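You operate a simulated robot arm through the tools that you are given. There is no shell and no other tool. Be economical: measure what you need, move in short steps, check, and stop when the job is done.

You are at the controls of a simulated robot arm. One attempt, no reset.

## Task
Water-test the gutter: fill it to the 2 L line from the cooling pipe.
Fine: open the inlet valve first, shut both valves after, then pull the bung, lay it on the shelf and let it drain. Set down upright: drain bung. Where these are worked on the way, their far stop is far enough and under half their travel is too little: inlet valve.
Where things are to end (x, y in the base frame): drain bung within 60 mm of [600, -360].
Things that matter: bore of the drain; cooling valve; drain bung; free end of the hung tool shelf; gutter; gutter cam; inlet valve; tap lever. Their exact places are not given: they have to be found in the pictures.

The check looks at the end state, three seconds after you hand in, the way a careful person would. Anything else that was tipped, shoved, dropped, spilled or broken makes it a failure.

## Robot
A 7-joint arm with a two-finger parallel gripper on a trunk, on a base that drives. Base frame: it is fixed to the floor where the robot stands at the start and does not move with it; the origin is under the middle of the robot, x ahead of it, y to its left, z up. Readings come in mm, degrees, newtons and seconds.
With the tool pointing down near the work surface it reaches from about 220 to 740 mm from the robot's upright axis, wherever it stands. Its first joint turns from -166.0 to 166.0 degrees. Places, roughly: bore of the drain [100, 1100, 700]; cooling valve [400, 200, 700]; free end of the hung tool shelf [600, -500, 700]; gutter [200, 800, 700]; gutter cam [200, 400, 600]; inlet valve [500, 0, 700]; tap lever [500, 400, 900]. Payload 1.57 kg.
The TCP is the grasp point between the finger pads, 30 mm short of the fingertips. In the tool frame z runs along the fingers and y along their closing line. Largest opening 110 mm; finger width 24, thickness 12; the body of the gripper, 48 by 112 mm, starts 78 mm behind the TCP.
Orientation is told as [roll, pitch, yaw] about the base's x, y, z axes, in that order, counted from this pose: with the fingers straight down and closing along the base's y, the tool's x points along the base's -x, its y along +y and its z along -z.

## Interface
- The arm moves only by the tool drive_tool. Its argument "plan" is a list of rows, each an object (a shift or turn left out is 0, a gripper value left out holds the last) with "rotation": the turn, a rotation vector about the base's x, y, z in degrees, a list of three; "slide": the shift along the base's x, y, z in mm, a list of three; "claw": the opening in per cent of the stroke, from 0 (shut) to 100 (fully open). In form: [{"rotation": [wx, wy, wz], "slide": [dx, dy, dz], "claw": claw}, ...]. A call has 1 to 8 rows; each row is the pose to reach, as a shift and turn from the pose commanded when the call began. Each row takes 0.2 s and may step no farther than 50 mm and 8.6 degrees from the row before; otherwise, or with a gripper value out of range, the whole call is refused. A pose out of reach is approached as far as the arm can. The call stops where the force on the tool passes 40 N (or 10 N more than at its start, if that is more) or the arm is blocked; 0.2 s more then pass. Each finger travels about 45 mm/s and halts on what it meets, pressing with about 32 N; the grip force reading is that of the motor and also rises with nothing between the fingers. The clock runs only during rows and for 0.2 s after the last one: add rows that repeat a pose to give the fingers time. The reply holds the time, the measured pose of the TCP, the force on the tool along the base axes, the opening and the grip force, in the units named above and with some noise, with the torque about the TCP (base axes, N m) and any sound that the robot's microphone picked up.
- Cameras (640 x 400 px; columns grow to the right, rows downward): "scene" is now at [10.6, 181.2, 1499]; the picture's right is [0.24, -0.97, 0.00], its down [-0.76, -0.19, -0.62] and it looks along [0.60, 0.15, -0.78] (base axes); focal length 223 px, centre (320, 200). "wrist" rides on the gripper at [70, 16, -141] in the tool frame; the picture's right is [-0.23, 0.97, 0.00], its down [-0.86, -0.20, -0.48] and it looks along [-0.47, -0.11, 0.88] (tool axes); focal length 222 px, centre (320, 200).
- grab_frame(camera): a new picture of that camera. The clock stands still meanwhile.
- lift_body(by): slides the trunk up (or, below 0, down) by that many mm; the arm and the scene camera ride with it, the base frame stays. It gives what a move gives, with no picture.
- roll_base(legs): drives the robot by 1 to 6 legs, each [ahead, turn to the left] in mm and degrees, along the robot's own axes; the way and the turn of a leg run together, so that a leg with both is an arc; at most 1500 mm and 180 degrees a leg. The arm and the cameras ride along, it lands a little off, and it stops where it bumps. It gives what a move gives.
- pan_tilt(pan, tilt): turns the head with the scene camera to pan (to the left, within 155 degrees either way) and tilt (down, from -29 to 69), counted from straight ahead of the robot. It gives what a move gives.
- measure_at(camera, pixels): for up to 12 pixels [column, row] of the newest picture of that camera ("zoom" is the newest enlarged one), the place [x, y, z] in the base frame of the surface seen there, good to about 2 mm, but the place of the scene camera against the robot may be out by one fixed shift of up to 25 mm in any direction. The clock stands still meanwhile.
- zoom(camera, box): a new picture of the part [left, top, right, bottom] of that camera's present view, enlarged. The clock stands still meanwhile.
- finish_job(): hands the job in; it is judged then, once.

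Go step by step. Measure first, check grasps and placings, and put right what went wrong. The budget is 80 turns and 60 pictures, counting those below and the enlarged ones. Unless the task says otherwise, let go and move clear before handing in, and close with one line.

The tools are called after "Request:" by a JSON object that holds its "method" and its "body". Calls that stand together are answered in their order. drive_tool: Moves the arm, as the interface text tells. Its arguments: {"type":"object","properties":{"plan":{"type":"array","items":{"type":"object","properties":{"rotation":{"type":"array","items":{"type":"number"}},"slide":{"type":"array","items":{"type":"number"}},"claw":{"type":"number"}}}}},"required":["plan"]} The other tools are called the same way: lift_body (by) slides the trunk up or down; roll_base (legs) drives the base; pan_tilt (pan, tilt) turns the head that bears the scene camera; grab_frame (camera) takes a picture; measure_at (camera, pixels) gives the place of the surface under pixels of a picture; zoom (camera, box) takes an enlarged picture of a part of a camera's view; finish_job () hands the job in.

At the start:

```text
time_s: 0.0
tool_pos: [438.2, 202.4, 1037.1]
tool_rot: [0.1, 0.0, -0.2]
contact_force: [0.6, 0.1, 0.1]
ft_torque: [-0.03, -0.02, 0.02]
gripper_width: 109.8
grasp_force: 0.0
trunk travel left (down, up): [-425.0, 165.0]
robot x, y, heading: [-0.4, -0.4, -0.2]
head pan, tilt: [13.7, 51.5]
```

scene: 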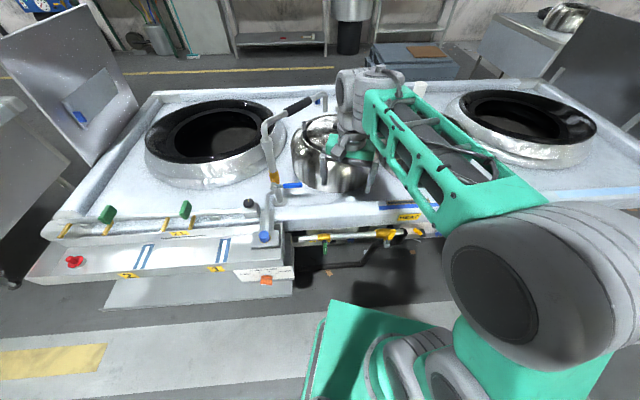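
wrist: 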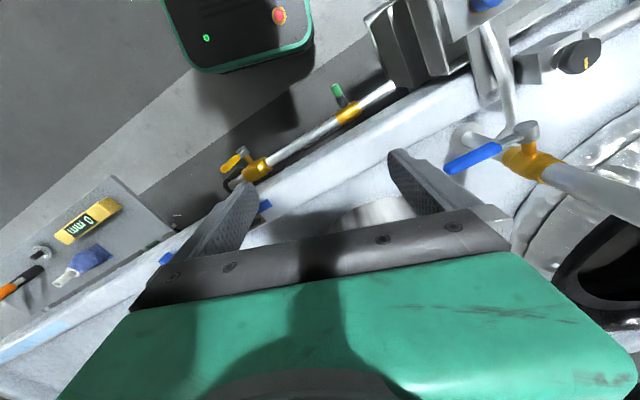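

The first pictures show a wok range with a gutter at the front left (around pixels 100-290, 205-235), a pipe with yellow valves (300-420, 235) and a blue-handled tap. I'll zoom in on these.

Request:
{"method": "zoom", "body": {"camera": "scene", "box": [220, 170, 440, 300]}}

Request:
{"method": "zoom", "body": {"camera": "scene", "box": [20, 180, 310, 310]}}

Request:
{"method": "zoom", "body": {"camera": "wrist", "box": [0, 0, 640, 400]}}

```text
2.91 times, centred on (330, 235) of scene
```

zoom: 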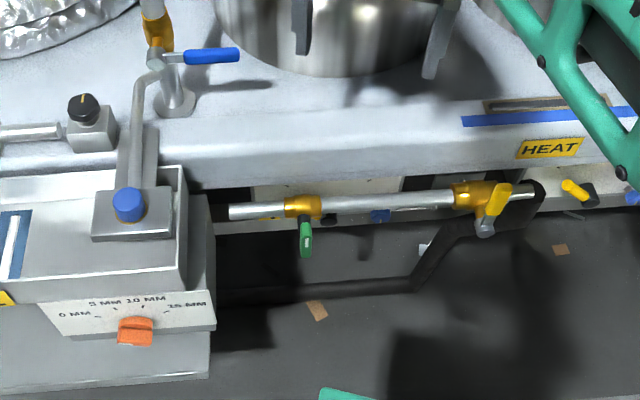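

```text
2.21 times, centred on (165, 245) of scene
```

zoom: 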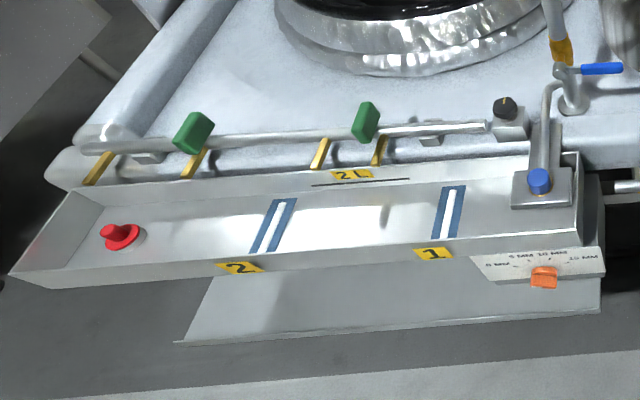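

```text
1.00 times, centred on (320, 200) of wrist (not enlarged: the box is as wide or as high as the picture)
```

zoom: 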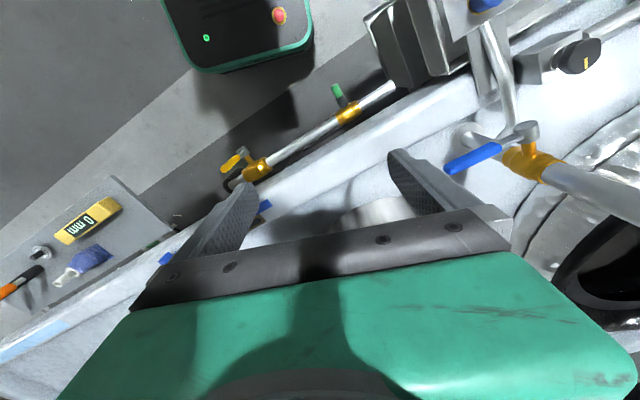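

The yellow lever (inlet) and green lever (cooling) sit on one pipe, the orange cam is at the gutter end, and the red bung is at the far end. I'll measure them all.

Request:
{"method": "measure_at", "body": {"camera": "zoom", "pixels": [[119, 230], [140, 235], [272, 215], [446, 215], [361, 120], [352, 173], [538, 180], [544, 276], [506, 108], [602, 68], [193, 130], [567, 150]]}}

Request:
{"method": "zoom", "body": {"camera": "scene", "box": [290, 210, 440, 300]}}

```text
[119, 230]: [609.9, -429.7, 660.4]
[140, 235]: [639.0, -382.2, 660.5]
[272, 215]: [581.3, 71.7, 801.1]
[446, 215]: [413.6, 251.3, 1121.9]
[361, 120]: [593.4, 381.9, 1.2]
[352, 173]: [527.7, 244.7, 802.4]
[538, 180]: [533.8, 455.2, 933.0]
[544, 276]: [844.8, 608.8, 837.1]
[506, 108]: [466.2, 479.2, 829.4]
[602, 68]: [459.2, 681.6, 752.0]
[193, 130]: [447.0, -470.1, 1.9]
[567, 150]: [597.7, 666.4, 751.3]
```

```text
4.27 times, centred on (365, 255) of scene
```

zoom: 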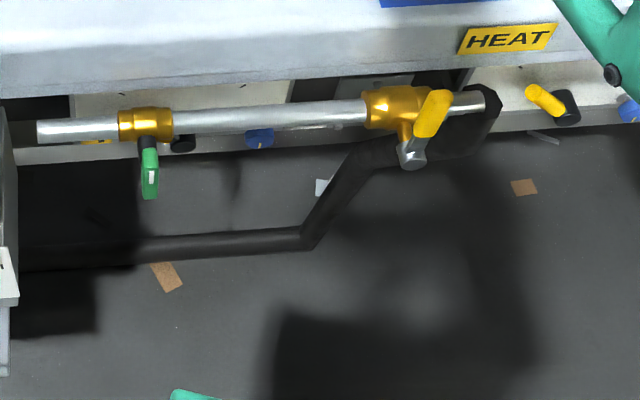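

Those readings belonged to the wrist picture, since it was the newest zoom. Now I'll measure the valves in this zoom and the gutter in the scene frame.

Request:
{"method": "measure_at", "body": {"camera": "zoom", "pixels": [[145, 118], [149, 150], [150, 190], [40, 130], [270, 113], [395, 105], [438, 95], [425, 130], [412, 158], [485, 100], [540, 95], [260, 138]]}}

Request:
{"method": "measure_at", "body": {"camera": "scene", "pixels": [[74, 260], [75, 269], [143, 255], [222, 250], [264, 236], [265, 279], [179, 233], [249, 203], [292, 185], [186, 209], [108, 214], [280, 260]]}}

```text
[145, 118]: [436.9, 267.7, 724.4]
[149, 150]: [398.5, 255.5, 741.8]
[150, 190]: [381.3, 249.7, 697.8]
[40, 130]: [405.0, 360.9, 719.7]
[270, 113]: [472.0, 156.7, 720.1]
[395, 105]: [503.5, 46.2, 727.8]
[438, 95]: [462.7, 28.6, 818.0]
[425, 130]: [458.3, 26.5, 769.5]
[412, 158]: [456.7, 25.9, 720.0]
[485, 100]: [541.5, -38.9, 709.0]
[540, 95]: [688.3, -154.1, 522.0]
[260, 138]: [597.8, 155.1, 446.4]
```

```text
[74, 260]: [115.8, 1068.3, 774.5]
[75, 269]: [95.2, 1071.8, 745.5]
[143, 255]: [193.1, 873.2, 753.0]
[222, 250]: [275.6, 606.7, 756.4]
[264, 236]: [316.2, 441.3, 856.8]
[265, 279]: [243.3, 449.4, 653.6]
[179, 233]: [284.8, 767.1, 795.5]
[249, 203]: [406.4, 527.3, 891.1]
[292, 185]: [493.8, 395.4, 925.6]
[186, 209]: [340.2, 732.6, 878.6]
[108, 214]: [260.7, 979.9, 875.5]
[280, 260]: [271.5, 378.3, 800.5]
```

The inlet lever stands upright at about (460, 27, 720-818) and the green one hangs at about (390, 252, 700-740). I'll look closer at the cam, the 2 L mark and the bung, then pan toward the shelf.

Request:
{"method": "zoom", "body": {"camera": "scene", "box": [200, 190, 310, 300]}}

Request:
{"method": "zoom", "body": {"camera": "scene", "box": [20, 190, 220, 300]}}

Request:
{"method": "zoom", "body": {"camera": "wrist", "box": [0, 100, 300, 330]}}

Request:
{"method": "zoom", "body": {"camera": "wrist", "box": [330, 0, 640, 220]}}

```text
3.64 times, centred on (255, 245) of scene
```

zoom: 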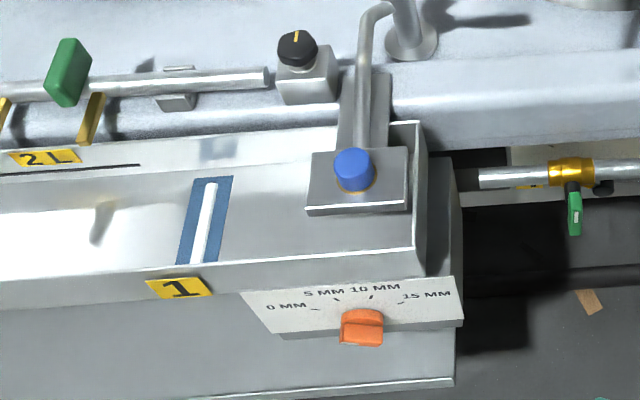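

```text
3.20 times, centred on (120, 245) of scene
```

zoom: 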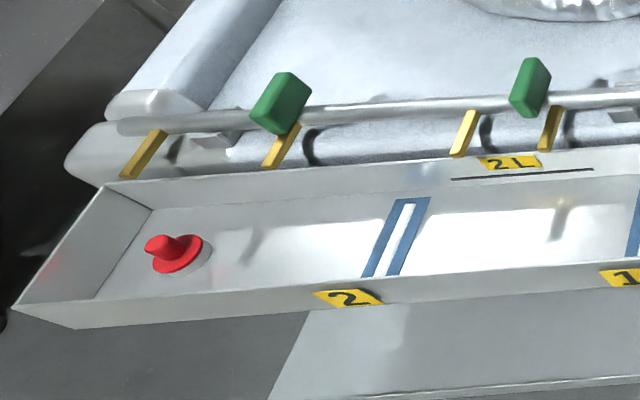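

```text
1.74 times, centred on (150, 215) of wrist
```

zoom: 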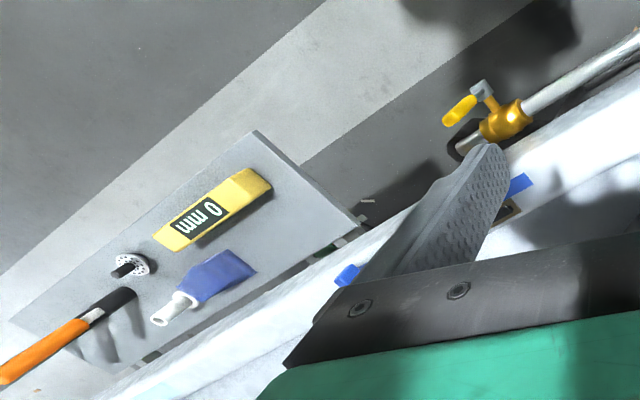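

```text
1.82 times, centred on (485, 110) of wrist
```

zoom: 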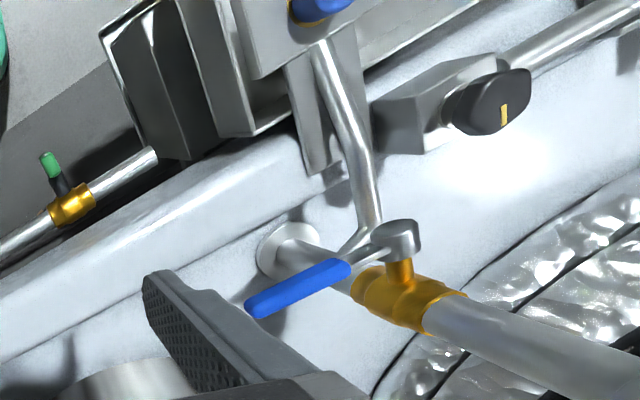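

The inlet lever points up from a stem that faces the robot. I'll zoom tighter on each valve and the cam, and look at the shelf by panning.

Request:
{"method": "zoom", "body": {"camera": "scene", "box": [370, 222, 410, 254]}}

Request:
{"method": "zoom", "body": {"camera": "scene", "box": [306, 226, 346, 260]}}

Request:
{"method": "pan_tilt", "body": {"pan": -38, "tilt": 45}}

Request:
{"method": "grab_frame", "body": {"camera": "scene"}}

```text
12.50 times, centred on (390, 238) of scene
```

zoom: 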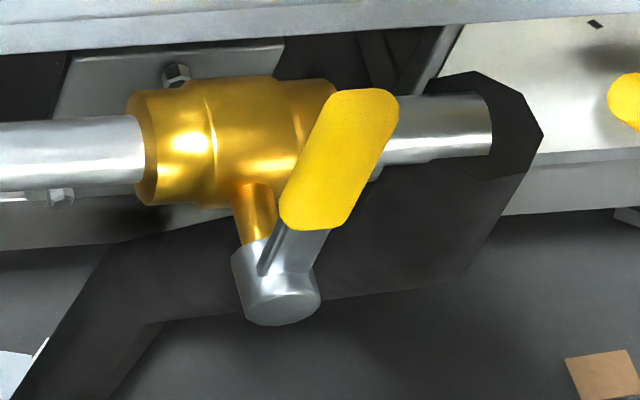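

```text
11.76 times, centred on (326, 243) of scene
```

zoom: 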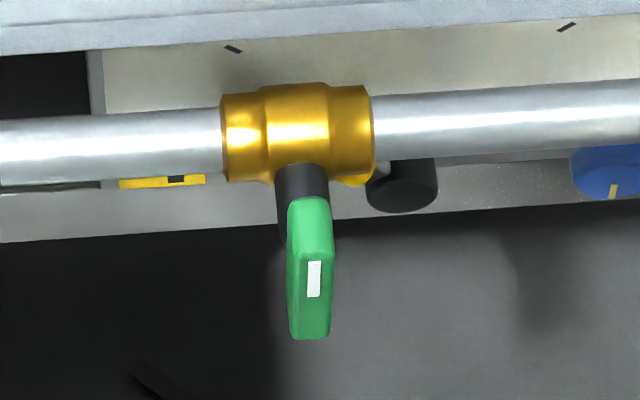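

```text
time_s: 1.2
tool_pos: [437.5, 200.8, 1039.2]
tool_rot: [0.0, 0.0, 0.0]
contact_force: [0.7, -0.2, 0.8]
ft_torque: [0.0, -0.02, -0.02]
gripper_width: 109.9
grasp_force: 0.0
trunk travel left (down, up): [-425.0, 165.0]
robot x, y, heading: [-2.0, -0.0, -0.3]
head pan, tilt: [-38.0, 45.0]
```

```text
47 pictures are left
```

scene: 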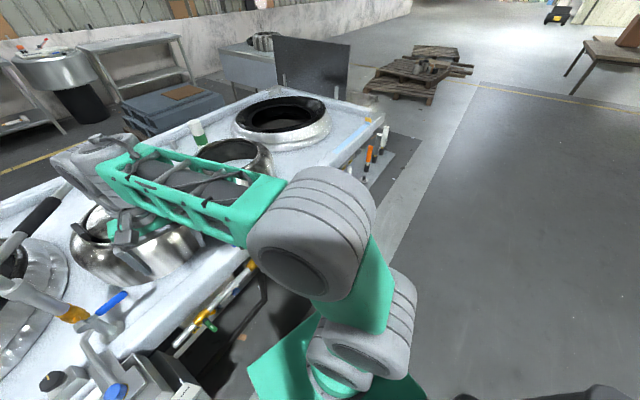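

The arm hides the shelf from here. Before I back up to make room for a horizontal tool, I'll check the floor behind and to the left.

Request:
{"method": "pan_tilt", "body": {"pan": 80, "tilt": 40}}

Request:
{"method": "grab_frame", "body": {"camera": "scene"}}

Request:
{"method": "pan_tilt", "body": {"pan": 155, "tilt": 35}}

Request:
{"method": "grab_frame", "body": {"camera": "scene"}}

```text
time_s: 3.2
tool_pos: [438.2, 201.7, 1037.8]
tool_rot: [0.0, 0.0, 0.0]
contact_force: [-0.3, 0.1, -0.7]
ft_torque: [-0.01, 0.02, 0.03]
gripper_width: 110.1
grasp_force: 0.1
trunk travel left (down, up): [-425.0, 165.0]
robot x, y, heading: [-4.1, -3.0, -0.2]
head pan, tilt: [80.0, 40.0]
```

```text
46 pictures are left
```

scene: 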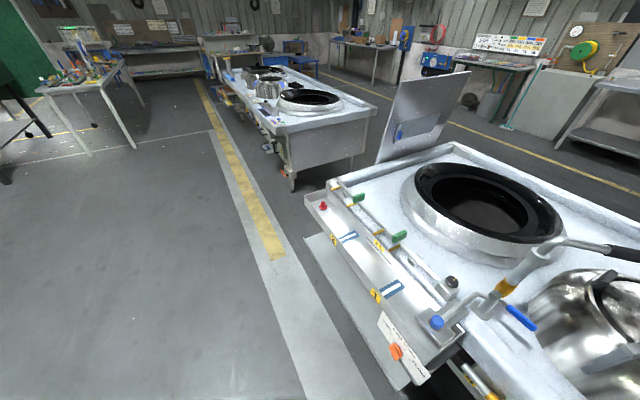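

```text
time_s: 4.6
tool_pos: [438.3, 202.5, 1039.8]
tool_rot: [0.0, 0.0, 0.0]
contact_force: [-0.4, 0.7, -0.7]
ft_torque: [-0.01, -0.02, -0.01]
gripper_width: 110.2
grasp_force: 0.0
trunk travel left (down, up): [-425.0, 165.0]
robot x, y, heading: [0.6, 1.4, -0.5]
head pan, tilt: [154.7, 35.0]
```

```text
45 pictures are left
```

scene: 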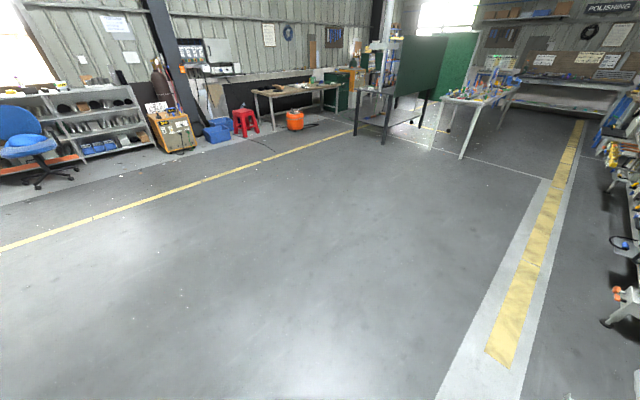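

The floor behind is free. I'll back up 230 mm, turn 18° left to face the pipe squarely, and aim the head at the valves.

Request:
{"method": "roll_base", "body": {"legs": [[-230, 0], [0, 18]]}}

Request:
{"method": "pan_tilt", "body": {"pan": -5, "tilt": 45}}

Request:
{"method": "drive_tool", "body": {"plan": [{"rotation": [0, -8.5, 0]}, {"rotation": [0, -17, 0]}, {"rotation": [0, -25.5, 0]}, {"rotation": [0, -34, 0]}, {"rotation": [0, -42.5, 0]}, {"rotation": [0, -51, 0]}]}}

```text
time_s: 7.4
tool_pos: [124.3, 327.5, 1039.2]
tool_rot: [0.0, 0.0, 18.1]
contact_force: [-0.1, 0.0, 1.7]
ft_torque: [0.0, 0.0, 0.04]
gripper_width: 110.1
grasp_force: 0.0
trunk travel left (down, up): [-425.0, 165.0]
robot x, y, heading: [-228.2, 1.2, 18.2]
head pan, tilt: [154.7, 35.0]
```

```text
time_s: 9.8
tool_pos: [124.1, 328.4, 1038.7]
tool_rot: [0.0, 0.0, 18.1]
contact_force: [0.3, 0.8, -0.2]
ft_torque: [0.0, 0.02, 0.0]
gripper_width: 110.0
grasp_force: 0.1
trunk travel left (down, up): [-425.0, 165.0]
robot x, y, heading: [-229.1, 3.0, 18.1]
head pan, tilt: [-5.0, 45.0]
```

```text
time_s: 11.2
tool_pos: [124.6, 328.1, 1038.2]
tool_rot: [-21.1, -47.7, 27.4]
contact_force: [-0.4, -0.4, -0.8]
ft_torque: [-0.03, -0.02, 0.01]
gripper_width: 109.8
grasp_force: 0.0
trunk travel left (down, up): [-425.0, 165.0]
robot x, y, heading: [-227.5, -2.7, 18.2]
head pan, tilt: [-5.0, 45.0]
```

The tool yawed with the base, so I need a corrective rotation to point the fingers along (0.951, 0.309, 0), which is [23.2, -35.5, 11.0] in total. I'll run it and lower a little.

Request:
{"method": "drive_tool", "body": {"plan": [{"rotation": [3.86, -5.92, 1.84], "slide": [-10, -20, -20]}, {"rotation": [7.72, -11.84, 3.68], "slide": [-20, -40, -40]}, {"rotation": [11.58, -17.76, 5.52], "slide": [-30, -60, -60]}, {"rotation": [15.44, -23.69, 7.36], "slide": [-30, -85, -80]}, {"rotation": [19.3, -29.6, 9.2], "slide": [-30, -110, -100]}, {"rotation": [23.17, -35.53, 11.04], "slide": [-30, -130, -120]}]}}

Request:
{"method": "grab_frame", "body": {"camera": "scene"}}

Request:
{"method": "grab_frame", "body": {"camera": "wrist"}}

```text
time_s: 12.8
tool_pos: [73.1, 232.6, 909.4]
tool_rot: [69.3, -81.1, -51.8]
contact_force: [-0.8, -0.6, 0.1]
ft_torque: [0.02, 0.01, 0.08]
gripper_width: 110.1
grasp_force: 0.1
out of reach, approached as far as the arm can: row 6
trunk travel left (down, up): [-425.0, 165.0]
robot x, y, heading: [-229.6, -2.0, 18.3]
head pan, tilt: [-5.0, 45.0]
stopped in row 6: the arm was blocked; the commanded pose is now the measured one
```

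```text
44 pictures are left
```

scene: 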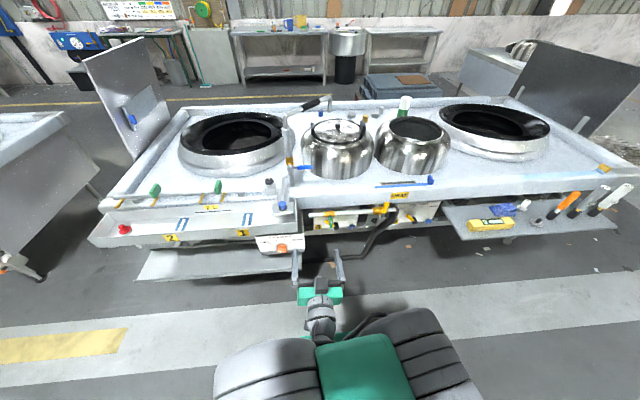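

```text
43 pictures are left
```

wrist: 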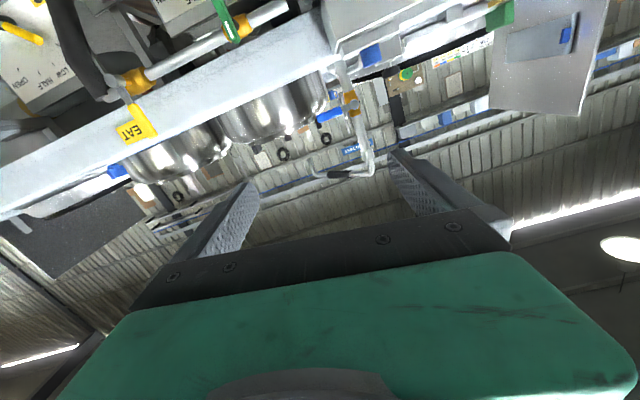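

I now have a good view: valves at about (330-385, 208), shelf at (490, 220), bung at (124, 229). I'll zoom on the valves and shelf, and on the label in the wrist view.

Request:
{"method": "zoom", "body": {"camera": "scene", "box": [300, 185, 440, 245]}}

Request:
{"method": "measure_at", "body": {"camera": "scene", "pixels": [[453, 215], [505, 238], [612, 227], [575, 200], [474, 225], [512, 222], [524, 206], [538, 221], [465, 212], [470, 235], [545, 228], [540, 212]]}}

Request:
{"method": "zoom", "body": {"camera": "scene", "box": [430, 180, 640, 250]}}

Request:
{"method": "zoom", "body": {"camera": "wrist", "box": [0, 0, 290, 170]}}

```text
4.57 times, centred on (370, 215) of scene
```

zoom: 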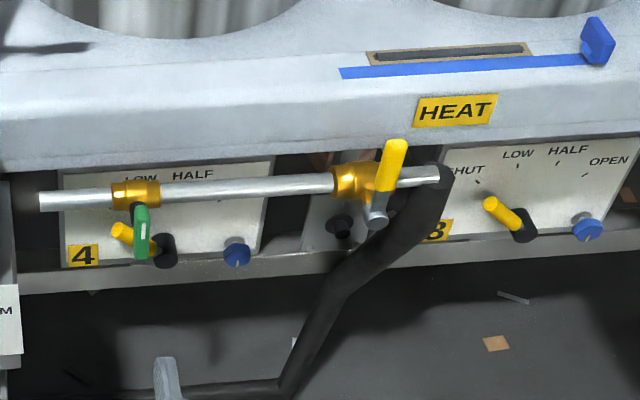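

```text
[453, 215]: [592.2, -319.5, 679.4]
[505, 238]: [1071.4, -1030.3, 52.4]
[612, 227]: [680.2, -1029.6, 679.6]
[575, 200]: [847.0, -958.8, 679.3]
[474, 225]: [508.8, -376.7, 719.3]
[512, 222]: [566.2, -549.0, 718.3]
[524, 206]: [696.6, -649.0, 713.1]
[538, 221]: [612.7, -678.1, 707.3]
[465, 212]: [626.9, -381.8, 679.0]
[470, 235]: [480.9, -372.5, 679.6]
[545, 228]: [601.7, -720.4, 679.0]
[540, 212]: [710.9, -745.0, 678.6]
```

```text
3.05 times, centred on (535, 215) of scene
```

zoom: 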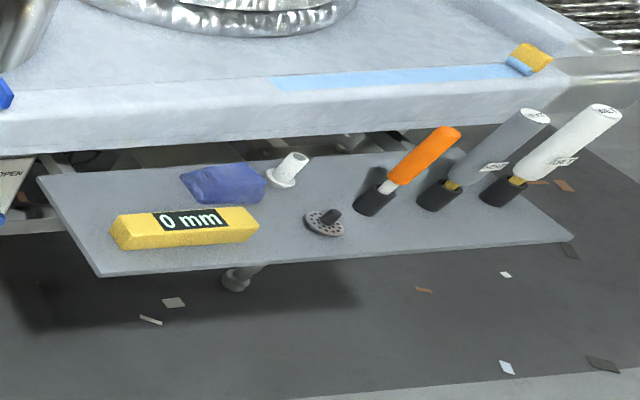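

```text
2.21 times, centred on (145, 85) of wrist
```

zoom: 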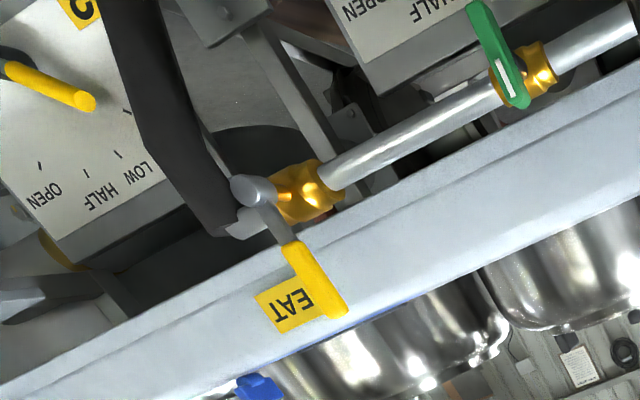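

The shelf reads z≈679 from the scene camera but 660 from the wrist camera, so the scene camera carries the offset. I'll measure the levers with the wrist camera instead.

Request:
{"method": "measure_at", "body": {"camera": "zoom", "pixels": [[250, 190], [272, 222], [290, 250], [318, 265], [338, 312], [300, 280], [300, 190], [400, 140], [478, 15], [505, 70], [518, 100], [620, 30]]}}

Request:
{"method": "measure_at", "body": {"camera": "scene", "pixels": [[387, 218], [386, 222], [331, 205], [331, 234], [330, 240], [382, 232]]}}

```text
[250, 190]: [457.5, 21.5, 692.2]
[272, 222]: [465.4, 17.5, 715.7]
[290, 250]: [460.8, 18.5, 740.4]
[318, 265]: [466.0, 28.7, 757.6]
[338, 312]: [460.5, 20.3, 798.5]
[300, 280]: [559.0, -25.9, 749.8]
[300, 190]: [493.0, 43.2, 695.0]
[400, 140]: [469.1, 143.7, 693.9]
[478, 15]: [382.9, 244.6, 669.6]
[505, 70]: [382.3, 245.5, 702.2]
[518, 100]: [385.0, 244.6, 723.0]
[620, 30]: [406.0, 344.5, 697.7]
```

```text
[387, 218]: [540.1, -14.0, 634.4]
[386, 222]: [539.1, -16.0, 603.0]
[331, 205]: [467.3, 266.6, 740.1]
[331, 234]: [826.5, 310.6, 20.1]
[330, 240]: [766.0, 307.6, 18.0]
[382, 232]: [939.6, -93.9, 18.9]
```

Wrist readings put the inlet hub at about (457, 21, 692) with its paddle up to z≈800, and the green knob centred near z 695, x≈383, y≈245. I'll level the tool and move to 90 mm in front of the yellow paddle.

Request:
{"method": "drive_tool", "body": {"plan": [{"slide": [36, -28, -15]}, {"rotation": [-1.7, -1.4, 0], "slide": [72, -56, -30]}, {"rotation": [-3.4, -2.8, 0], "slide": [108, -84, -46]}, {"rotation": [-5.1, -4.2, 0], "slide": [144, -112, -62]}, {"rotation": [-6.9, -5.6, 0], "slide": [180, -140, -78]}, {"rotation": [-6.9, -5.6, 0], "slide": [216, -168, -95], "claw": 60}, {"rotation": [-6.9, -5.6, 0], "slide": [252, -196, -112]}, {"rotation": [-6.9, -5.6, 0], "slide": [288, -224, -130]}]}}

Request:
{"method": "grab_frame", "body": {"camera": "wrist"}}

```text
time_s: 13.6
tool_pos: [76.1, 241.7, 873.6]
tool_rot: [81.2, -58.4, -63.0]
contact_force: [-0.4, 0.9, -0.4]
ft_torque: [-0.02, 0.01, 0.0]
gripper_width: 109.8
grasp_force: 0.2
out of reach, approached as far as the arm can: row 1, 2, 3
trunk travel left (down, up): [-425.0, 165.0]
robot x, y, heading: [-225.5, 2.4, 18.3]
head pan, tilt: [-5.0, 45.0]
stopped in row 3: the arm was blocked; the commanded pose is now the measured one
```

```text
39 pictures are left
```

wrist: 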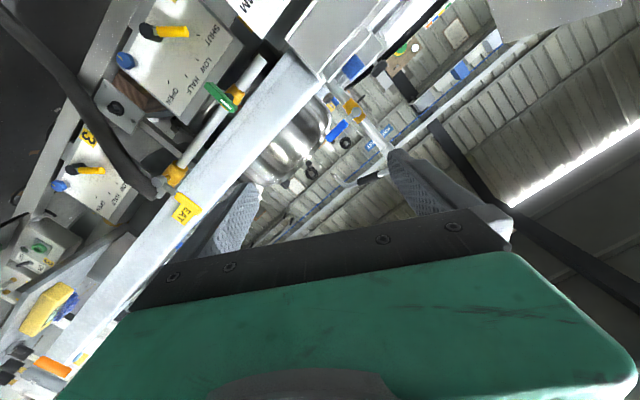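

The arm is jammed in a folded pose and has rolled about 30°. I'll extend forward first, holding orientation, then level out.

Request:
{"method": "drive_tool", "body": {"plan": [{"slide": [40, 0, 10]}, {"slide": [80, -10, 20]}, {"slide": [120, -25, 30]}, {"slide": [160, -45, 30]}, {"slide": [200, -70, 20]}, {"slide": [235, -100, 10]}]}}

```text
time_s: 15.0
tool_pos: [313.9, 140.9, 904.1]
tool_rot: [86.0, -58.5, -67.3]
contact_force: [1.1, -0.2, -8.6]
ft_torque: [0.28, -0.84, -0.03]
gripper_width: 110.3
grasp_force: 0.1
trunk travel left (down, up): [-425.0, 165.0]
robot x, y, heading: [-229.1, -0.9, 18.1]
head pan, tilt: [-5.0, 45.0]
```

The z reading is 20 mm above what I commanded, with -8.6 N on the tool, so something may be touching. I'll take a look.

Request:
{"method": "grab_frame", "body": {"camera": "scene"}}

```text
38 pictures are left
```

scene: 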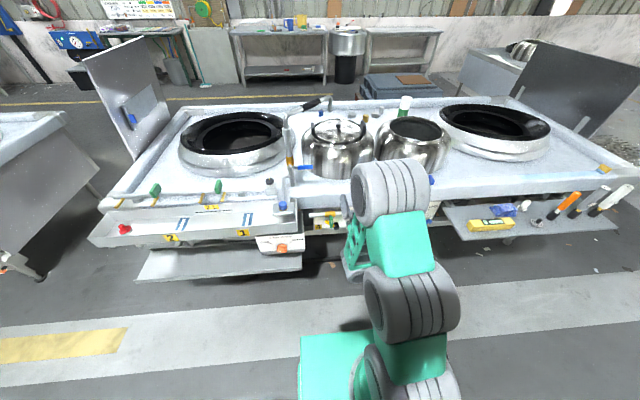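

Nothing obvious is touching. I'll back up slightly along -n and level the roll to see whether the force was only lag.

Request:
{"method": "drive_tool", "body": {"plan": [{"slide": [-5, -2, 10]}, {"slide": [-5, -2, 10]}]}}

Request:
{"method": "grab_frame", "body": {"camera": "wrist"}}

```text
time_s: 15.6
tool_pos: [305.3, 138.9, 889.6]
tool_rot: [81.1, -58.4, -62.9]
contact_force: [0.2, 0.6, -0.2]
ft_torque: [0.01, 0.03, -0.01]
gripper_width: 110.2
grasp_force: 0.1
trunk travel left (down, up): [-425.0, 165.0]
robot x, y, heading: [-229.5, 1.4, 18.0]
head pan, tilt: [-5.0, 45.0]
```

```text
37 pictures are left
```

wrist: 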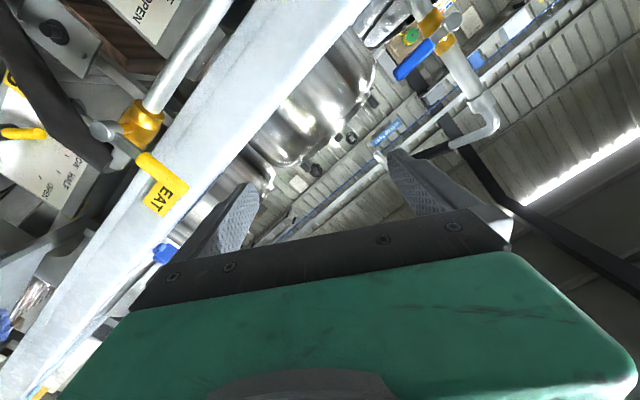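

It was only lag; the tool is free. I'll level the roll while moving to the pre-grasp in front of the yellow paddle.

Request:
{"method": "drive_tool", "body": {"plan": [{"rotation": [-5.6, -3.0, 0.2], "slide": [14, -29, -24], "claw": 60}, {"rotation": [-11.3, -6.0, 0.4], "slide": [28, -58, -47]}, {"rotation": [-16.9, -9.0, 0.6], "slide": [42, -87, -70]}, {"rotation": [-22.6, -12, 0.8], "slide": [56, -116, -94]}, {"rotation": [-28.2, -14.9, 1.0], "slide": [71, -145, -118]}, {"rotation": [-28.2, -14.9, 1.0], "slide": [71, -145, -118]}]}}

Request:
{"method": "grab_frame", "body": {"camera": "wrist"}}

```text
time_s: 17.0
tool_pos: [378.5, -4.1, 771.0]
tool_rot: [-119.9, -89.5, 139.1]
contact_force: [0.5, 0.6, -0.7]
ft_torque: [0.01, -0.02, 0.03]
gripper_width: 66.0
grasp_force: 0.1
trunk travel left (down, up): [-425.0, 165.0]
robot x, y, heading: [-232.5, -1.6, 18.3]
head pan, tilt: [-5.0, 45.0]
```

```text
36 pictures are left
```

wrist: 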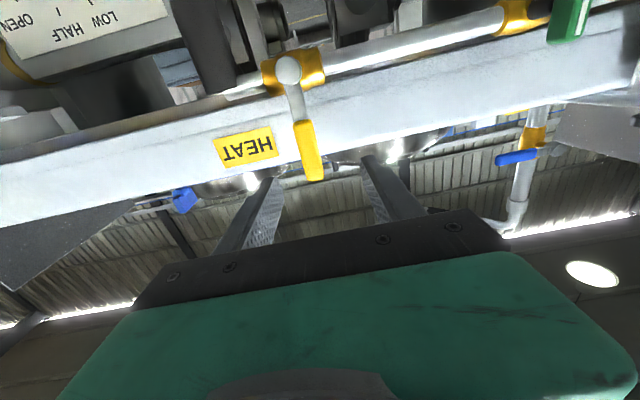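

The tool is level, with the paddle at (308, 150) between the fingers. I'll measure the hub and paddle precisely.

Request:
{"method": "measure_at", "body": {"camera": "wrist", "pixels": [[288, 70], [294, 100], [303, 130], [309, 155], [315, 175], [297, 126], [316, 148], [317, 65], [430, 45], [569, 15], [575, 35], [260, 120]]}}

```text
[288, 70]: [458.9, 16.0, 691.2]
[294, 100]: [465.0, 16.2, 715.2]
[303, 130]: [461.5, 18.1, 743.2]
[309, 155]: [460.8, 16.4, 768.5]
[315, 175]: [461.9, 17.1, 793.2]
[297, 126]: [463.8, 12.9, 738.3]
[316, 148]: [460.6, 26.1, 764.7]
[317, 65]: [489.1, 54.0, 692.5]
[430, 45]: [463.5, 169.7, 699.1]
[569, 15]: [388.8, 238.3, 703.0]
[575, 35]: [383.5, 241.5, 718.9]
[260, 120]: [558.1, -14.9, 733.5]
```

The hub axis is at about (459, 17, 692) and the paddle is centred near (463, 18, 768). I'll move in to straddle it and narrow the gap without clamping.

Request:
{"method": "drive_tool", "body": {"plan": [{"slide": [42, 11, -1]}, {"slide": [84, 22, -3]}, {"slide": [84, 22, -3], "claw": 36}, {"slide": [84, 22, -3], "claw": 36}, {"slide": [84, 22, -3], "claw": 36}]}}

Request:
{"method": "grab_frame", "body": {"camera": "wrist"}}

```text
time_s: 18.2
tool_pos: [395.5, 16.2, 761.5]
tool_rot: [-135.4, -89.7, 154.6]
contact_force: [-0.3, -0.6, 0.3]
ft_torque: [0.0, 0.0, 0.04]
gripper_width: 39.8
grasp_force: 0.1
out of reach, approached as far as the arm can: row 1, 2, 3, 4, 5
trunk travel left (down, up): [-425.0, 165.0]
robot x, y, heading: [-231.4, -1.0, 17.8]
head pan, tilt: [-5.0, 45.0]
```

```text
35 pictures are left
```

wrist: 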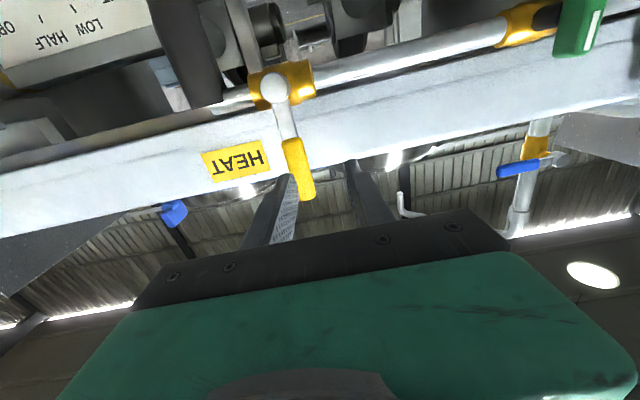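

That pose is at the reach limit for a level tool. I'll retract, shift sideways by about -19 mm, and drive the base 130 mm forward instead.

Request:
{"method": "drive_tool", "body": {"plan": [{"slide": [-45, -25, 3], "claw": 70}, {"slide": [-89, -49, 7]}, {"slide": [-89, -49, 7]}]}}

Request:
{"method": "roll_base", "body": {"legs": [[130, 0]]}}

Request:
{"method": "grab_frame", "body": {"camera": "wrist"}}

```text
refused: row 1 steps farther than a row can; nothing moved
```

```text
time_s: 19.1
tool_pos: [427.7, 23.8, 762.5]
tool_rot: [-90.6, -89.6, 109.3]
contact_force: [-27.0, -3.3, 19.8]
ft_torque: [-0.26, -0.72, -0.43]
gripper_width: 34.6
grasp_force: 0.1
trunk travel left (down, up): [-425.0, 165.0]
robot x, y, heading: [-192.2, 14.8, 18.1]
head pan, tilt: [-5.0, 45.0]
stopped in leg 1: the force on the tool passed its limit at 182 N (the readings are from after the stop); the commanded pose is now the measured one
```

```text
34 pictures are left
```

wrist: 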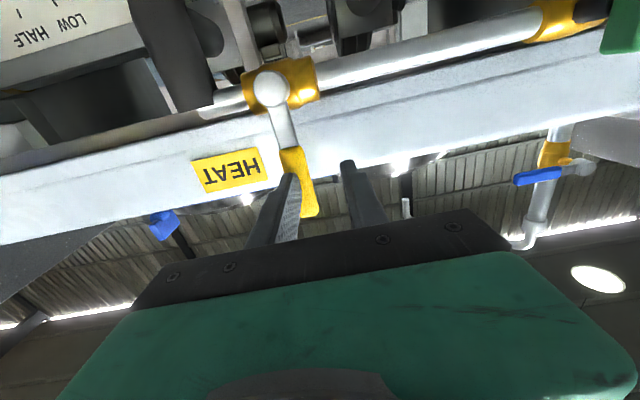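

The retract was refused because the commanded pose was still the unreached one, so a fingertip met the paddle. I'll back the base off and check for damage.

Request:
{"method": "roll_base", "body": {"legs": [[-60, 0]]}}

Request:
{"method": "grab_frame", "body": {"camera": "wrist"}}

```text
time_s: 20.1
tool_pos: [372.8, 5.7, 758.5]
tool_rot: [-54.0, -89.7, 72.9]
contact_force: [-0.4, -0.2, -0.9]
ft_torque: [0.0, 0.01, 0.0]
gripper_width: 39.7
grasp_force: 0.2
trunk travel left (down, up): [-425.0, 165.0]
robot x, y, heading: [-250.0, -7.7, 17.8]
head pan, tilt: [-5.0, 45.0]
```

```text
33 pictures are left
```

wrist: 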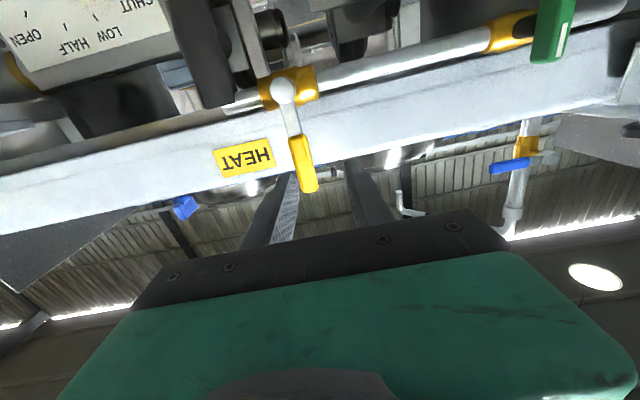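

The lever still looks upright and intact. I'll re-measure it and retract the arm about 90 mm with the fingers open.

Request:
{"method": "measure_at", "body": {"camera": "wrist", "pixels": [[282, 92], [302, 150], [308, 185], [553, 30]]}}

Request:
{"method": "drive_tool", "body": {"plan": [{"slide": [-35, -25, 4], "claw": 70}, {"slide": [-60, -40, 8]}, {"slide": [-85, -50, 8]}, {"slide": [-85, -50, 8]}]}}

```text
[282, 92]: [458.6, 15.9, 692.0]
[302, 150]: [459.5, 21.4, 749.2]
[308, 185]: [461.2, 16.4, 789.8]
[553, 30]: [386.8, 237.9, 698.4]
```

```text
time_s: 21.1
tool_pos: [290.7, -20.0, 768.3]
tool_rot: [-70.9, -89.8, 89.0]
contact_force: [-0.3, 0.1, -0.7]
ft_torque: [0.01, -0.03, 0.0]
gripper_width: 77.0
grasp_force: 0.1
out of reach, approached as far as the arm can: row 1, 2, 3, 4
trunk travel left (down, up): [-425.0, 165.0]
robot x, y, heading: [-249.9, -6.5, 18.2]
head pan, tilt: [-5.0, 45.0]
```

Out of reach even when close in suggests the wrist can't point level with the shoulder so high. The space in front is clear, so I'll lower the trunk 250 mm and then raise the tool back up.

Request:
{"method": "lift_body", "body": {"by": -250}}

```text
time_s: 23.7
tool_pos: [290.4, -20.9, 517.6]
tool_rot: [-56.0, -89.7, 74.1]
contact_force: [0.4, 0.3, -0.4]
ft_torque: [-0.04, 0.0, 0.01]
gripper_width: 76.8
grasp_force: 0.1
trunk travel left (down, up): [-175.0, 415.0]
robot x, y, heading: [-246.7, -3.3, 18.0]
head pan, tilt: [-5.0, 45.0]
```

Now I'll raise the tool 250 mm back to z≈768.

Request:
{"method": "drive_tool", "body": {"plan": [{"slide": [0, 0, 45]}, {"slide": [0, 0, 90]}, {"slide": [0, 0, 135]}, {"slide": [0, 0, 180]}, {"slide": [0, 0, 225]}, {"slide": [0, 0, 250]}, {"slide": [0, 0, 250]}]}}

Request:
{"method": "grab_frame", "body": {"camera": "scene"}}

```text
time_s: 25.3
tool_pos: [288.1, -18.4, 664.5]
tool_rot: [-55.0, -89.7, 73.3]
contact_force: [0.1, -0.3, 1.1]
ft_torque: [0.0, 0.01, -0.02]
gripper_width: 77.2
grasp_force: 0.0
out of reach, approached as far as the arm can: row 4, 5, 6, 7
trunk travel left (down, up): [-175.0, 415.0]
robot x, y, heading: [-247.9, -3.9, 18.4]
head pan, tilt: [-5.0, 45.0]
```

```text
32 pictures are left
```

scene: 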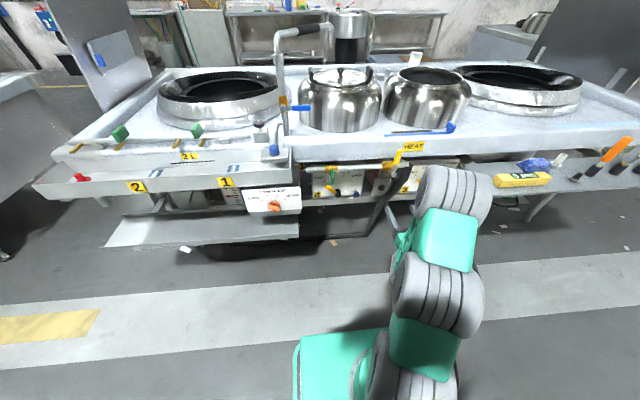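

With the trunk at -250 the tool tops out at z≈664. I'll raise the trunk 105 mm as a compromise, then test reaching forward with the arm.

Request:
{"method": "lift_body", "body": {"by": 105}}

Request:
{"method": "drive_tool", "body": {"plan": [{"slide": [0, 0, 0]}]}}

```text
time_s: 26.6
tool_pos: [288.8, -18.8, 768.4]
tool_rot: [-55.4, -89.7, 73.5]
contact_force: [0.3, -0.8, -0.1]
ft_torque: [0.0, -0.01, -0.01]
gripper_width: 76.9
grasp_force: 0.1
trunk travel left (down, up): [-280.0, 310.0]
robot x, y, heading: [-251.2, -4.9, 17.7]
head pan, tilt: [-5.0, 45.0]
```

```text
time_s: 27.1
tool_pos: [288.9, -18.5, 770.1]
tool_rot: [-56.4, -89.7, 74.5]
contact_force: [-0.4, 0.6, -0.1]
ft_torque: [-0.01, 0.02, 0.0]
gripper_width: 77.0
grasp_force: 0.0
trunk travel left (down, up): [-280.0, 310.0]
robot x, y, heading: [-249.1, -8.3, 17.8]
head pan, tilt: [-5.0, 45.0]
```

No complaint at this height. I'll test moving forward 90 mm with the -19 mm sideways correction.

Request:
{"method": "drive_tool", "body": {"plan": [{"slide": [30, 3, 0]}, {"slide": [60, 6, 0]}, {"slide": [91, 10, 0]}, {"slide": [91, 10, 0]}]}}

```text
time_s: 28.1
tool_pos: [325.3, -4.0, 739.9]
tool_rot: [-55.6, -89.7, 73.6]
contact_force: [0.2, -0.8, 0.2]
ft_torque: [0.01, -0.02, -0.01]
gripper_width: 76.9
grasp_force: 0.0
out of reach, approached as far as the arm can: row 1, 2, 3, 4
trunk travel left (down, up): [-280.0, 310.0]
robot x, y, heading: [-250.9, -9.8, 18.2]
head pan, tilt: [-5.0, 45.0]
```

A lower trunk reaches less far, so higher should be better. I'll raise the trunk to the top and bring the tool down.

Request:
{"method": "lift_body", "body": {"by": 300}}

Request:
{"method": "drive_tool", "body": {"plan": [{"slide": [0, 0, -45]}, {"slide": [0, 0, -90]}, {"slide": [0, 0, -135]}, {"slide": [0, 0, -180]}, {"slide": [0, 0, -225]}, {"slide": [0, 0, -265]}, {"slide": [0, 0, -265]}]}}

```text
time_s: 31.1
tool_pos: [325.7, -3.4, 1040.4]
tool_rot: [-59.2, -89.7, 77.3]
contact_force: [0.2, 0.2, -0.4]
ft_torque: [-0.03, 0.0, 0.0]
gripper_width: 76.7
grasp_force: 0.0
trunk travel left (down, up): [-580.0, 10.0]
robot x, y, heading: [-250.3, -11.4, 17.9]
head pan, tilt: [-5.0, 45.0]
```

```text
time_s: 32.6
tool_pos: [327.6, -3.4, 774.9]
tool_rot: [-59.0, -89.6, 77.1]
contact_force: [-0.1, 0.1, 0.9]
ft_torque: [0.03, 0.0, -0.01]
gripper_width: 77.1
grasp_force: 0.0
trunk travel left (down, up): [-580.0, 10.0]
robot x, y, heading: [-246.7, -5.9, 18.0]
head pan, tilt: [-5.0, 45.0]
```

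The high trunk works. I'll correct sideways and go forward 70 mm.

Request:
{"method": "drive_tool", "body": {"plan": [{"slide": [35, -5, 0]}, {"slide": [72, 1, -4]}, {"slide": [72, 1, -4]}]}}

Request:
{"method": "grab_frame", "body": {"camera": "wrist"}}

```text
time_s: 33.5
tool_pos: [366.4, 2.3, 783.1]
tool_rot: [-53.9, -89.7, 71.9]
contact_force: [-0.1, -0.7, 0.0]
ft_torque: [0.01, 0.01, 0.0]
gripper_width: 77.2
grasp_force: 0.1
out of reach, approached as far as the arm can: row 1, 2, 3
trunk travel left (down, up): [-580.0, 10.0]
robot x, y, heading: [-250.1, -6.0, 18.0]
head pan, tilt: [-5.0, 45.0]
```

```text
31 pictures are left
```

wrist: 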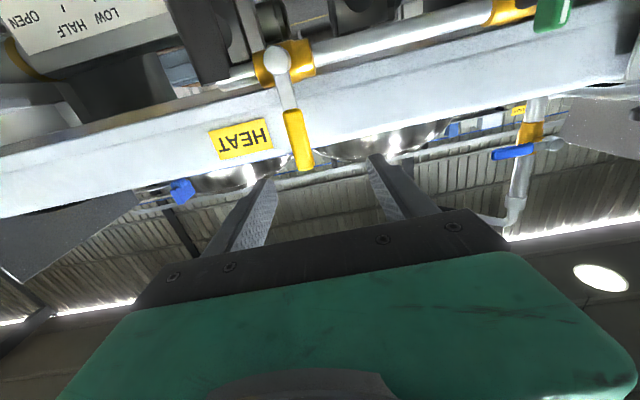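

The paddle is about 97 mm ahead of the TCP, but the stand is too far left. I'll retract the arm, then shift the base about 150 mm right and 60 mm forward.

Request:
{"method": "drive_tool", "body": {"plan": [{"slide": [-5, -5, 0]}, {"slide": [-50, -20, 0]}, {"slide": [-80, -35, 0]}, {"slide": [-80, -35, 0]}]}}

```text
time_s: 34.5
tool_pos: [290.7, -23.4, 786.9]
tool_rot: [-75.9, -89.7, 93.5]
contact_force: [-0.3, 0.7, -1.2]
ft_torque: [0.04, -0.1, -0.06]
gripper_width: 77.1
grasp_force: 0.0
out of reach, approached as far as the arm can: row 2, 3, 4
trunk travel left (down, up): [-580.0, 10.0]
robot x, y, heading: [-254.1, -7.1, 17.8]
head pan, tilt: [-5.0, 45.0]
```

The limit acts sideways at about -190 mm, so centring the base on the valve is the right fix. I'll shift the base.

Request:
{"method": "roll_base", "body": {"legs": [[0, -70], [170, 0], [0, 70]]}}

Request:
{"method": "grab_frame", "body": {"camera": "wrist"}}

```text
time_s: 42.0
tool_pos: [389.7, -174.7, 785.1]
tool_rot: [-60.2, -89.8, 76.1]
contact_force: [0.7, -0.2, -0.4]
ft_torque: [0.0, 0.0, -0.01]
gripper_width: 77.1
grasp_force: 0.1
trunk travel left (down, up): [-580.0, 10.0]
robot x, y, heading: [-149.0, -140.1, 16.0]
head pan, tilt: [-5.0, 45.0]
```

```text
30 pictures are left
```

wrist: 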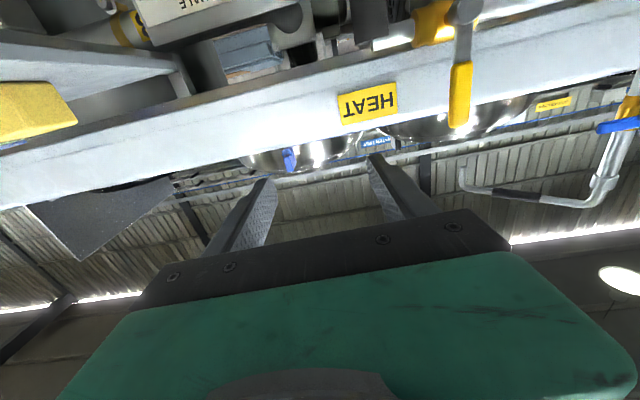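

The paddle is now up and to the right in the wrist view, at (460, 95). I'll check its coordinates, then move left about 165 mm.

Request:
{"method": "measure_at", "body": {"camera": "wrist", "pixels": [[468, 10], [462, 75], [458, 118], [453, 95], [470, 95], [600, 25]]}}

Request:
{"method": "drive_tool", "body": {"plan": [{"slide": [-13, 46, -5]}, {"slide": [-26, 92, -10]}, {"slide": [-36, 130, -15]}, {"slide": [-46, 158, -17]}, {"slide": [-46, 158, -17]}]}}

Request:
{"method": "grab_frame", "body": {"camera": "wrist"}}

```text
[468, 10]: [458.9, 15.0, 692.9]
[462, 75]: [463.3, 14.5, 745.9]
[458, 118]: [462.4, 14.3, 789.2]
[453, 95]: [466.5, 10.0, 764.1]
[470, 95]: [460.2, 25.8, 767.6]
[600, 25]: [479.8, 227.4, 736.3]
```

```text
time_s: 43.2
tool_pos: [344.7, -14.0, 767.2]
tool_rot: [-58.0, -89.7, 74.1]
contact_force: [0.8, -1.0, -0.4]
ft_torque: [-0.02, 0.01, 0.0]
gripper_width: 77.0
grasp_force: 0.1
trunk travel left (down, up): [-580.0, 10.0]
robot x, y, heading: [-149.4, -137.5, 16.4]
head pan, tilt: [-5.0, 45.0]
```

```text
29 pictures are left
```

wrist: 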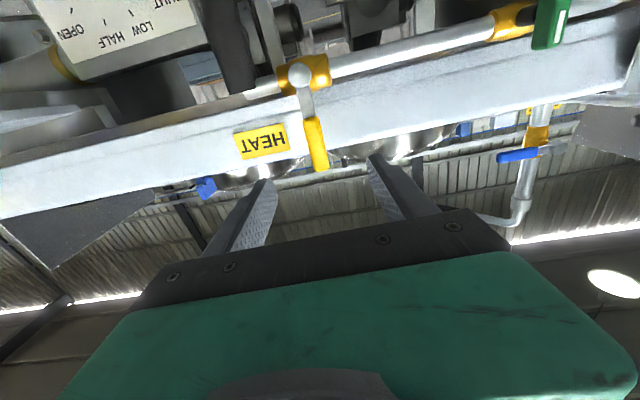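

The paddle is centred between the fingers, about 122 mm ahead. I'll move in to straddle it and narrow the claw.

Request:
{"method": "drive_tool", "body": {"plan": [{"slide": [38, 10, 0]}, {"slide": [76, 20, 0]}, {"slide": [114, 30, 0]}, {"slide": [114, 30, 0], "claw": 36}, {"slide": [114, 30, 0], "claw": 36}, {"slide": [114, 30, 0], "claw": 36}]}}

Request:
{"method": "grab_frame", "body": {"camera": "wrist"}}

```text
time_s: 44.6
tool_pos: [457.5, 12.8, 767.6]
tool_rot: [-60.1, -89.7, 75.8]
contact_force: [-0.4, -0.7, 0.4]
ft_torque: [0.0, 0.03, 0.0]
gripper_width: 39.6
grasp_force: 0.0
trunk travel left (down, up): [-580.0, 10.0]
robot x, y, heading: [-148.8, -137.7, 16.3]
head pan, tilt: [-5.0, 45.0]
```

```text
28 pictures are left
```

wrist: 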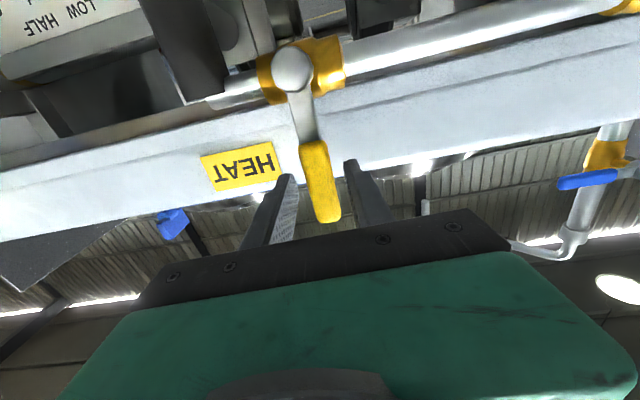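

The paddle is straddled. I'll test the turning direction gently: 20° around the hub axis, tipping the top left (downstream along the pipe).

Request:
{"method": "drive_tool", "body": {"plan": [{"rotation": [-6.7, -1.9, 0], "slide": [-2.6, 8.9, -0.6]}, {"rotation": [-13.4, -3.9, 0], "slide": [-5.1, 17.7, -2.3]}, {"rotation": [-19.2, -5.5, 0], "slide": [-7.2, 25, -4.6]}]}}

```text
time_s: 45.4
tool_pos: [451.1, 38.1, 762.7]
tool_rot: [-89.6, -69.8, 105.5]
contact_force: [0.1, 0.2, 0.7]
ft_torque: [-0.03, 0.07, 0.03]
gripper_width: 40.4
grasp_force: 0.0
trunk travel left (down, up): [-580.0, 10.0]
robot x, y, heading: [-146.9, -136.4, 16.5]
head pan, tilt: [-5.0, 45.0]
```

There was no resistance, so this direction moves. I'll look once before continuing.

Request:
{"method": "drive_tool", "body": {"plan": [{"rotation": [-7.7, -2.2, 0], "slide": [-2.7, 9.3, -4.3]}, {"rotation": [-15.4, -4.4, 0], "slide": [-5.2, 18, -9.9]}, {"rotation": [-23.1, -6.6, 0], "slide": [-7.4, 25.8, -16.7]}]}}

Request:
{"method": "grab_frame", "body": {"camera": "wrist"}}

```text
time_s: 46.2
tool_pos: [443.9, 64.4, 745.2]
tool_rot: [-89.8, -45.5, 105.7]
contact_force: [0.5, -0.7, 1.0]
ft_torque: [0.0, -0.01, -0.01]
gripper_width: 40.5
grasp_force: 0.8
trunk travel left (down, up): [-580.0, 10.0]
robot x, y, heading: [-149.3, -140.8, 16.0]
head pan, tilt: [-5.0, 45.0]
```

```text
27 pictures are left
```

wrist: 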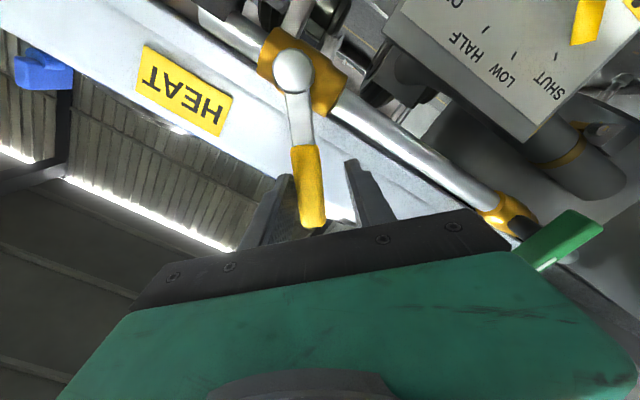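

The lever follows, now about 40° over to the left. I'll continue around to the stop at about 90°.

Request:
{"method": "drive_tool", "body": {"plan": [{"rotation": [-7.7, -2.2, 0], "slide": [-2, 6.8, -7.9]}, {"rotation": [-15.4, -4.4, 0], "slide": [-3.6, 12.5, -16.7]}, {"rotation": [-23.1, -6.6, 0], "slide": [-4.9, 17, -26.2]}, {"rotation": [-30.8, -8.8, 0], "slide": [-5.8, 20.1, -36.3]}, {"rotation": [-38.4, -11, 0], "slide": [-6.3, 21.9, -46.8]}, {"rotation": [-46.1, -13.3, 0], "slide": [-6.4, 22.3, -57.4]}, {"rotation": [-51.9, -14.9, 0], "slide": [-6.2, 21.6, -65.3]}]}}

Request:
{"method": "grab_frame", "body": {"camera": "wrist"}}

```text
time_s: 47.8
tool_pos: [435.5, 85.7, 681.6]
tool_rot: [-90.2, 8.4, 105.9]
contact_force: [0.3, -0.3, 1.9]
ft_torque: [0.01, 0.0, 0.02]
gripper_width: 40.9
grasp_force: 0.1
trunk travel left (down, up): [-580.0, 10.0]
robot x, y, heading: [-142.3, -141.4, 16.2]
head pan, tilt: [-5.0, 45.0]
```

```text
26 pictures are left
```

wrist: 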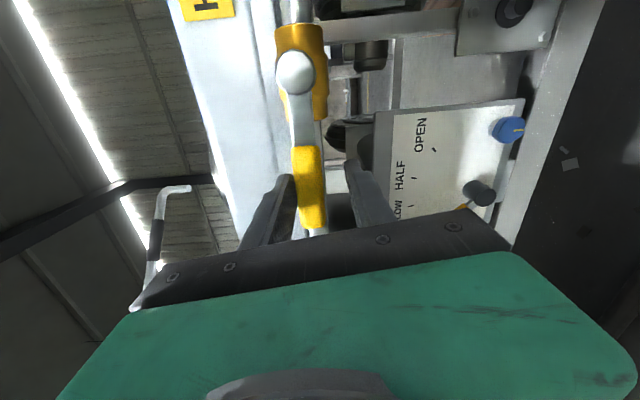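

The lever lies along the pipe, so the inlet is open with no alarm from the force reading. I'll open the claw, back straight out, and roll the tool level again.

Request:
{"method": "drive_tool", "body": {"plan": [{"slide": [0, 0, 0], "claw": 70}, {"slide": [-2, -1, 0]}, {"slide": [-40, -11, 0]}, {"slide": [-80, -22, 0]}, {"slide": [-110, -31, 10]}, {"slide": [-110, -31, 20], "rotation": [7.7, 2.2, 0]}, {"slide": [-110, -31, 30], "rotation": [15.4, 4.4, 0]}, {"slide": [-110, -31, 40], "rotation": [23.1, 6.6, 0]}]}}

Request:
{"method": "drive_tool", "body": {"plan": [{"rotation": [7.7, 2.2, 0]}, {"rotation": [15.4, 4.4, 0]}, {"rotation": [23.1, 6.6, 0]}, {"rotation": [30.8, 8.8, 0]}, {"rotation": [38.4, 11, 0]}, {"rotation": [46.1, 13.2, 0]}, {"rotation": [53.8, 15.4, 0]}, {"rotation": [61.5, 17.6, 0]}]}}

```text
time_s: 49.6
tool_pos: [325.3, 53.1, 721.2]
tool_rot: [-90.1, -15.8, 105.8]
contact_force: [-0.4, 0.0, -0.2]
ft_torque: [0.01, 0.0, 0.0]
gripper_width: 77.4
grasp_force: 0.0
trunk travel left (down, up): [-580.0, 10.0]
robot x, y, heading: [-145.3, -140.7, 15.7]
head pan, tilt: [-5.0, 45.0]
```

```text
time_s: 51.4
tool_pos: [328.3, 54.3, 721.1]
tool_rot: [-89.5, -79.8, 105.3]
contact_force: [0.5, -0.9, -0.6]
ft_torque: [0.04, 0.01, 0.01]
gripper_width: 76.9
grasp_force: 0.1
trunk travel left (down, up): [-580.0, 10.0]
robot x, y, heading: [-148.5, -139.5, 16.3]
head pan, tilt: [-5.0, 45.0]
```

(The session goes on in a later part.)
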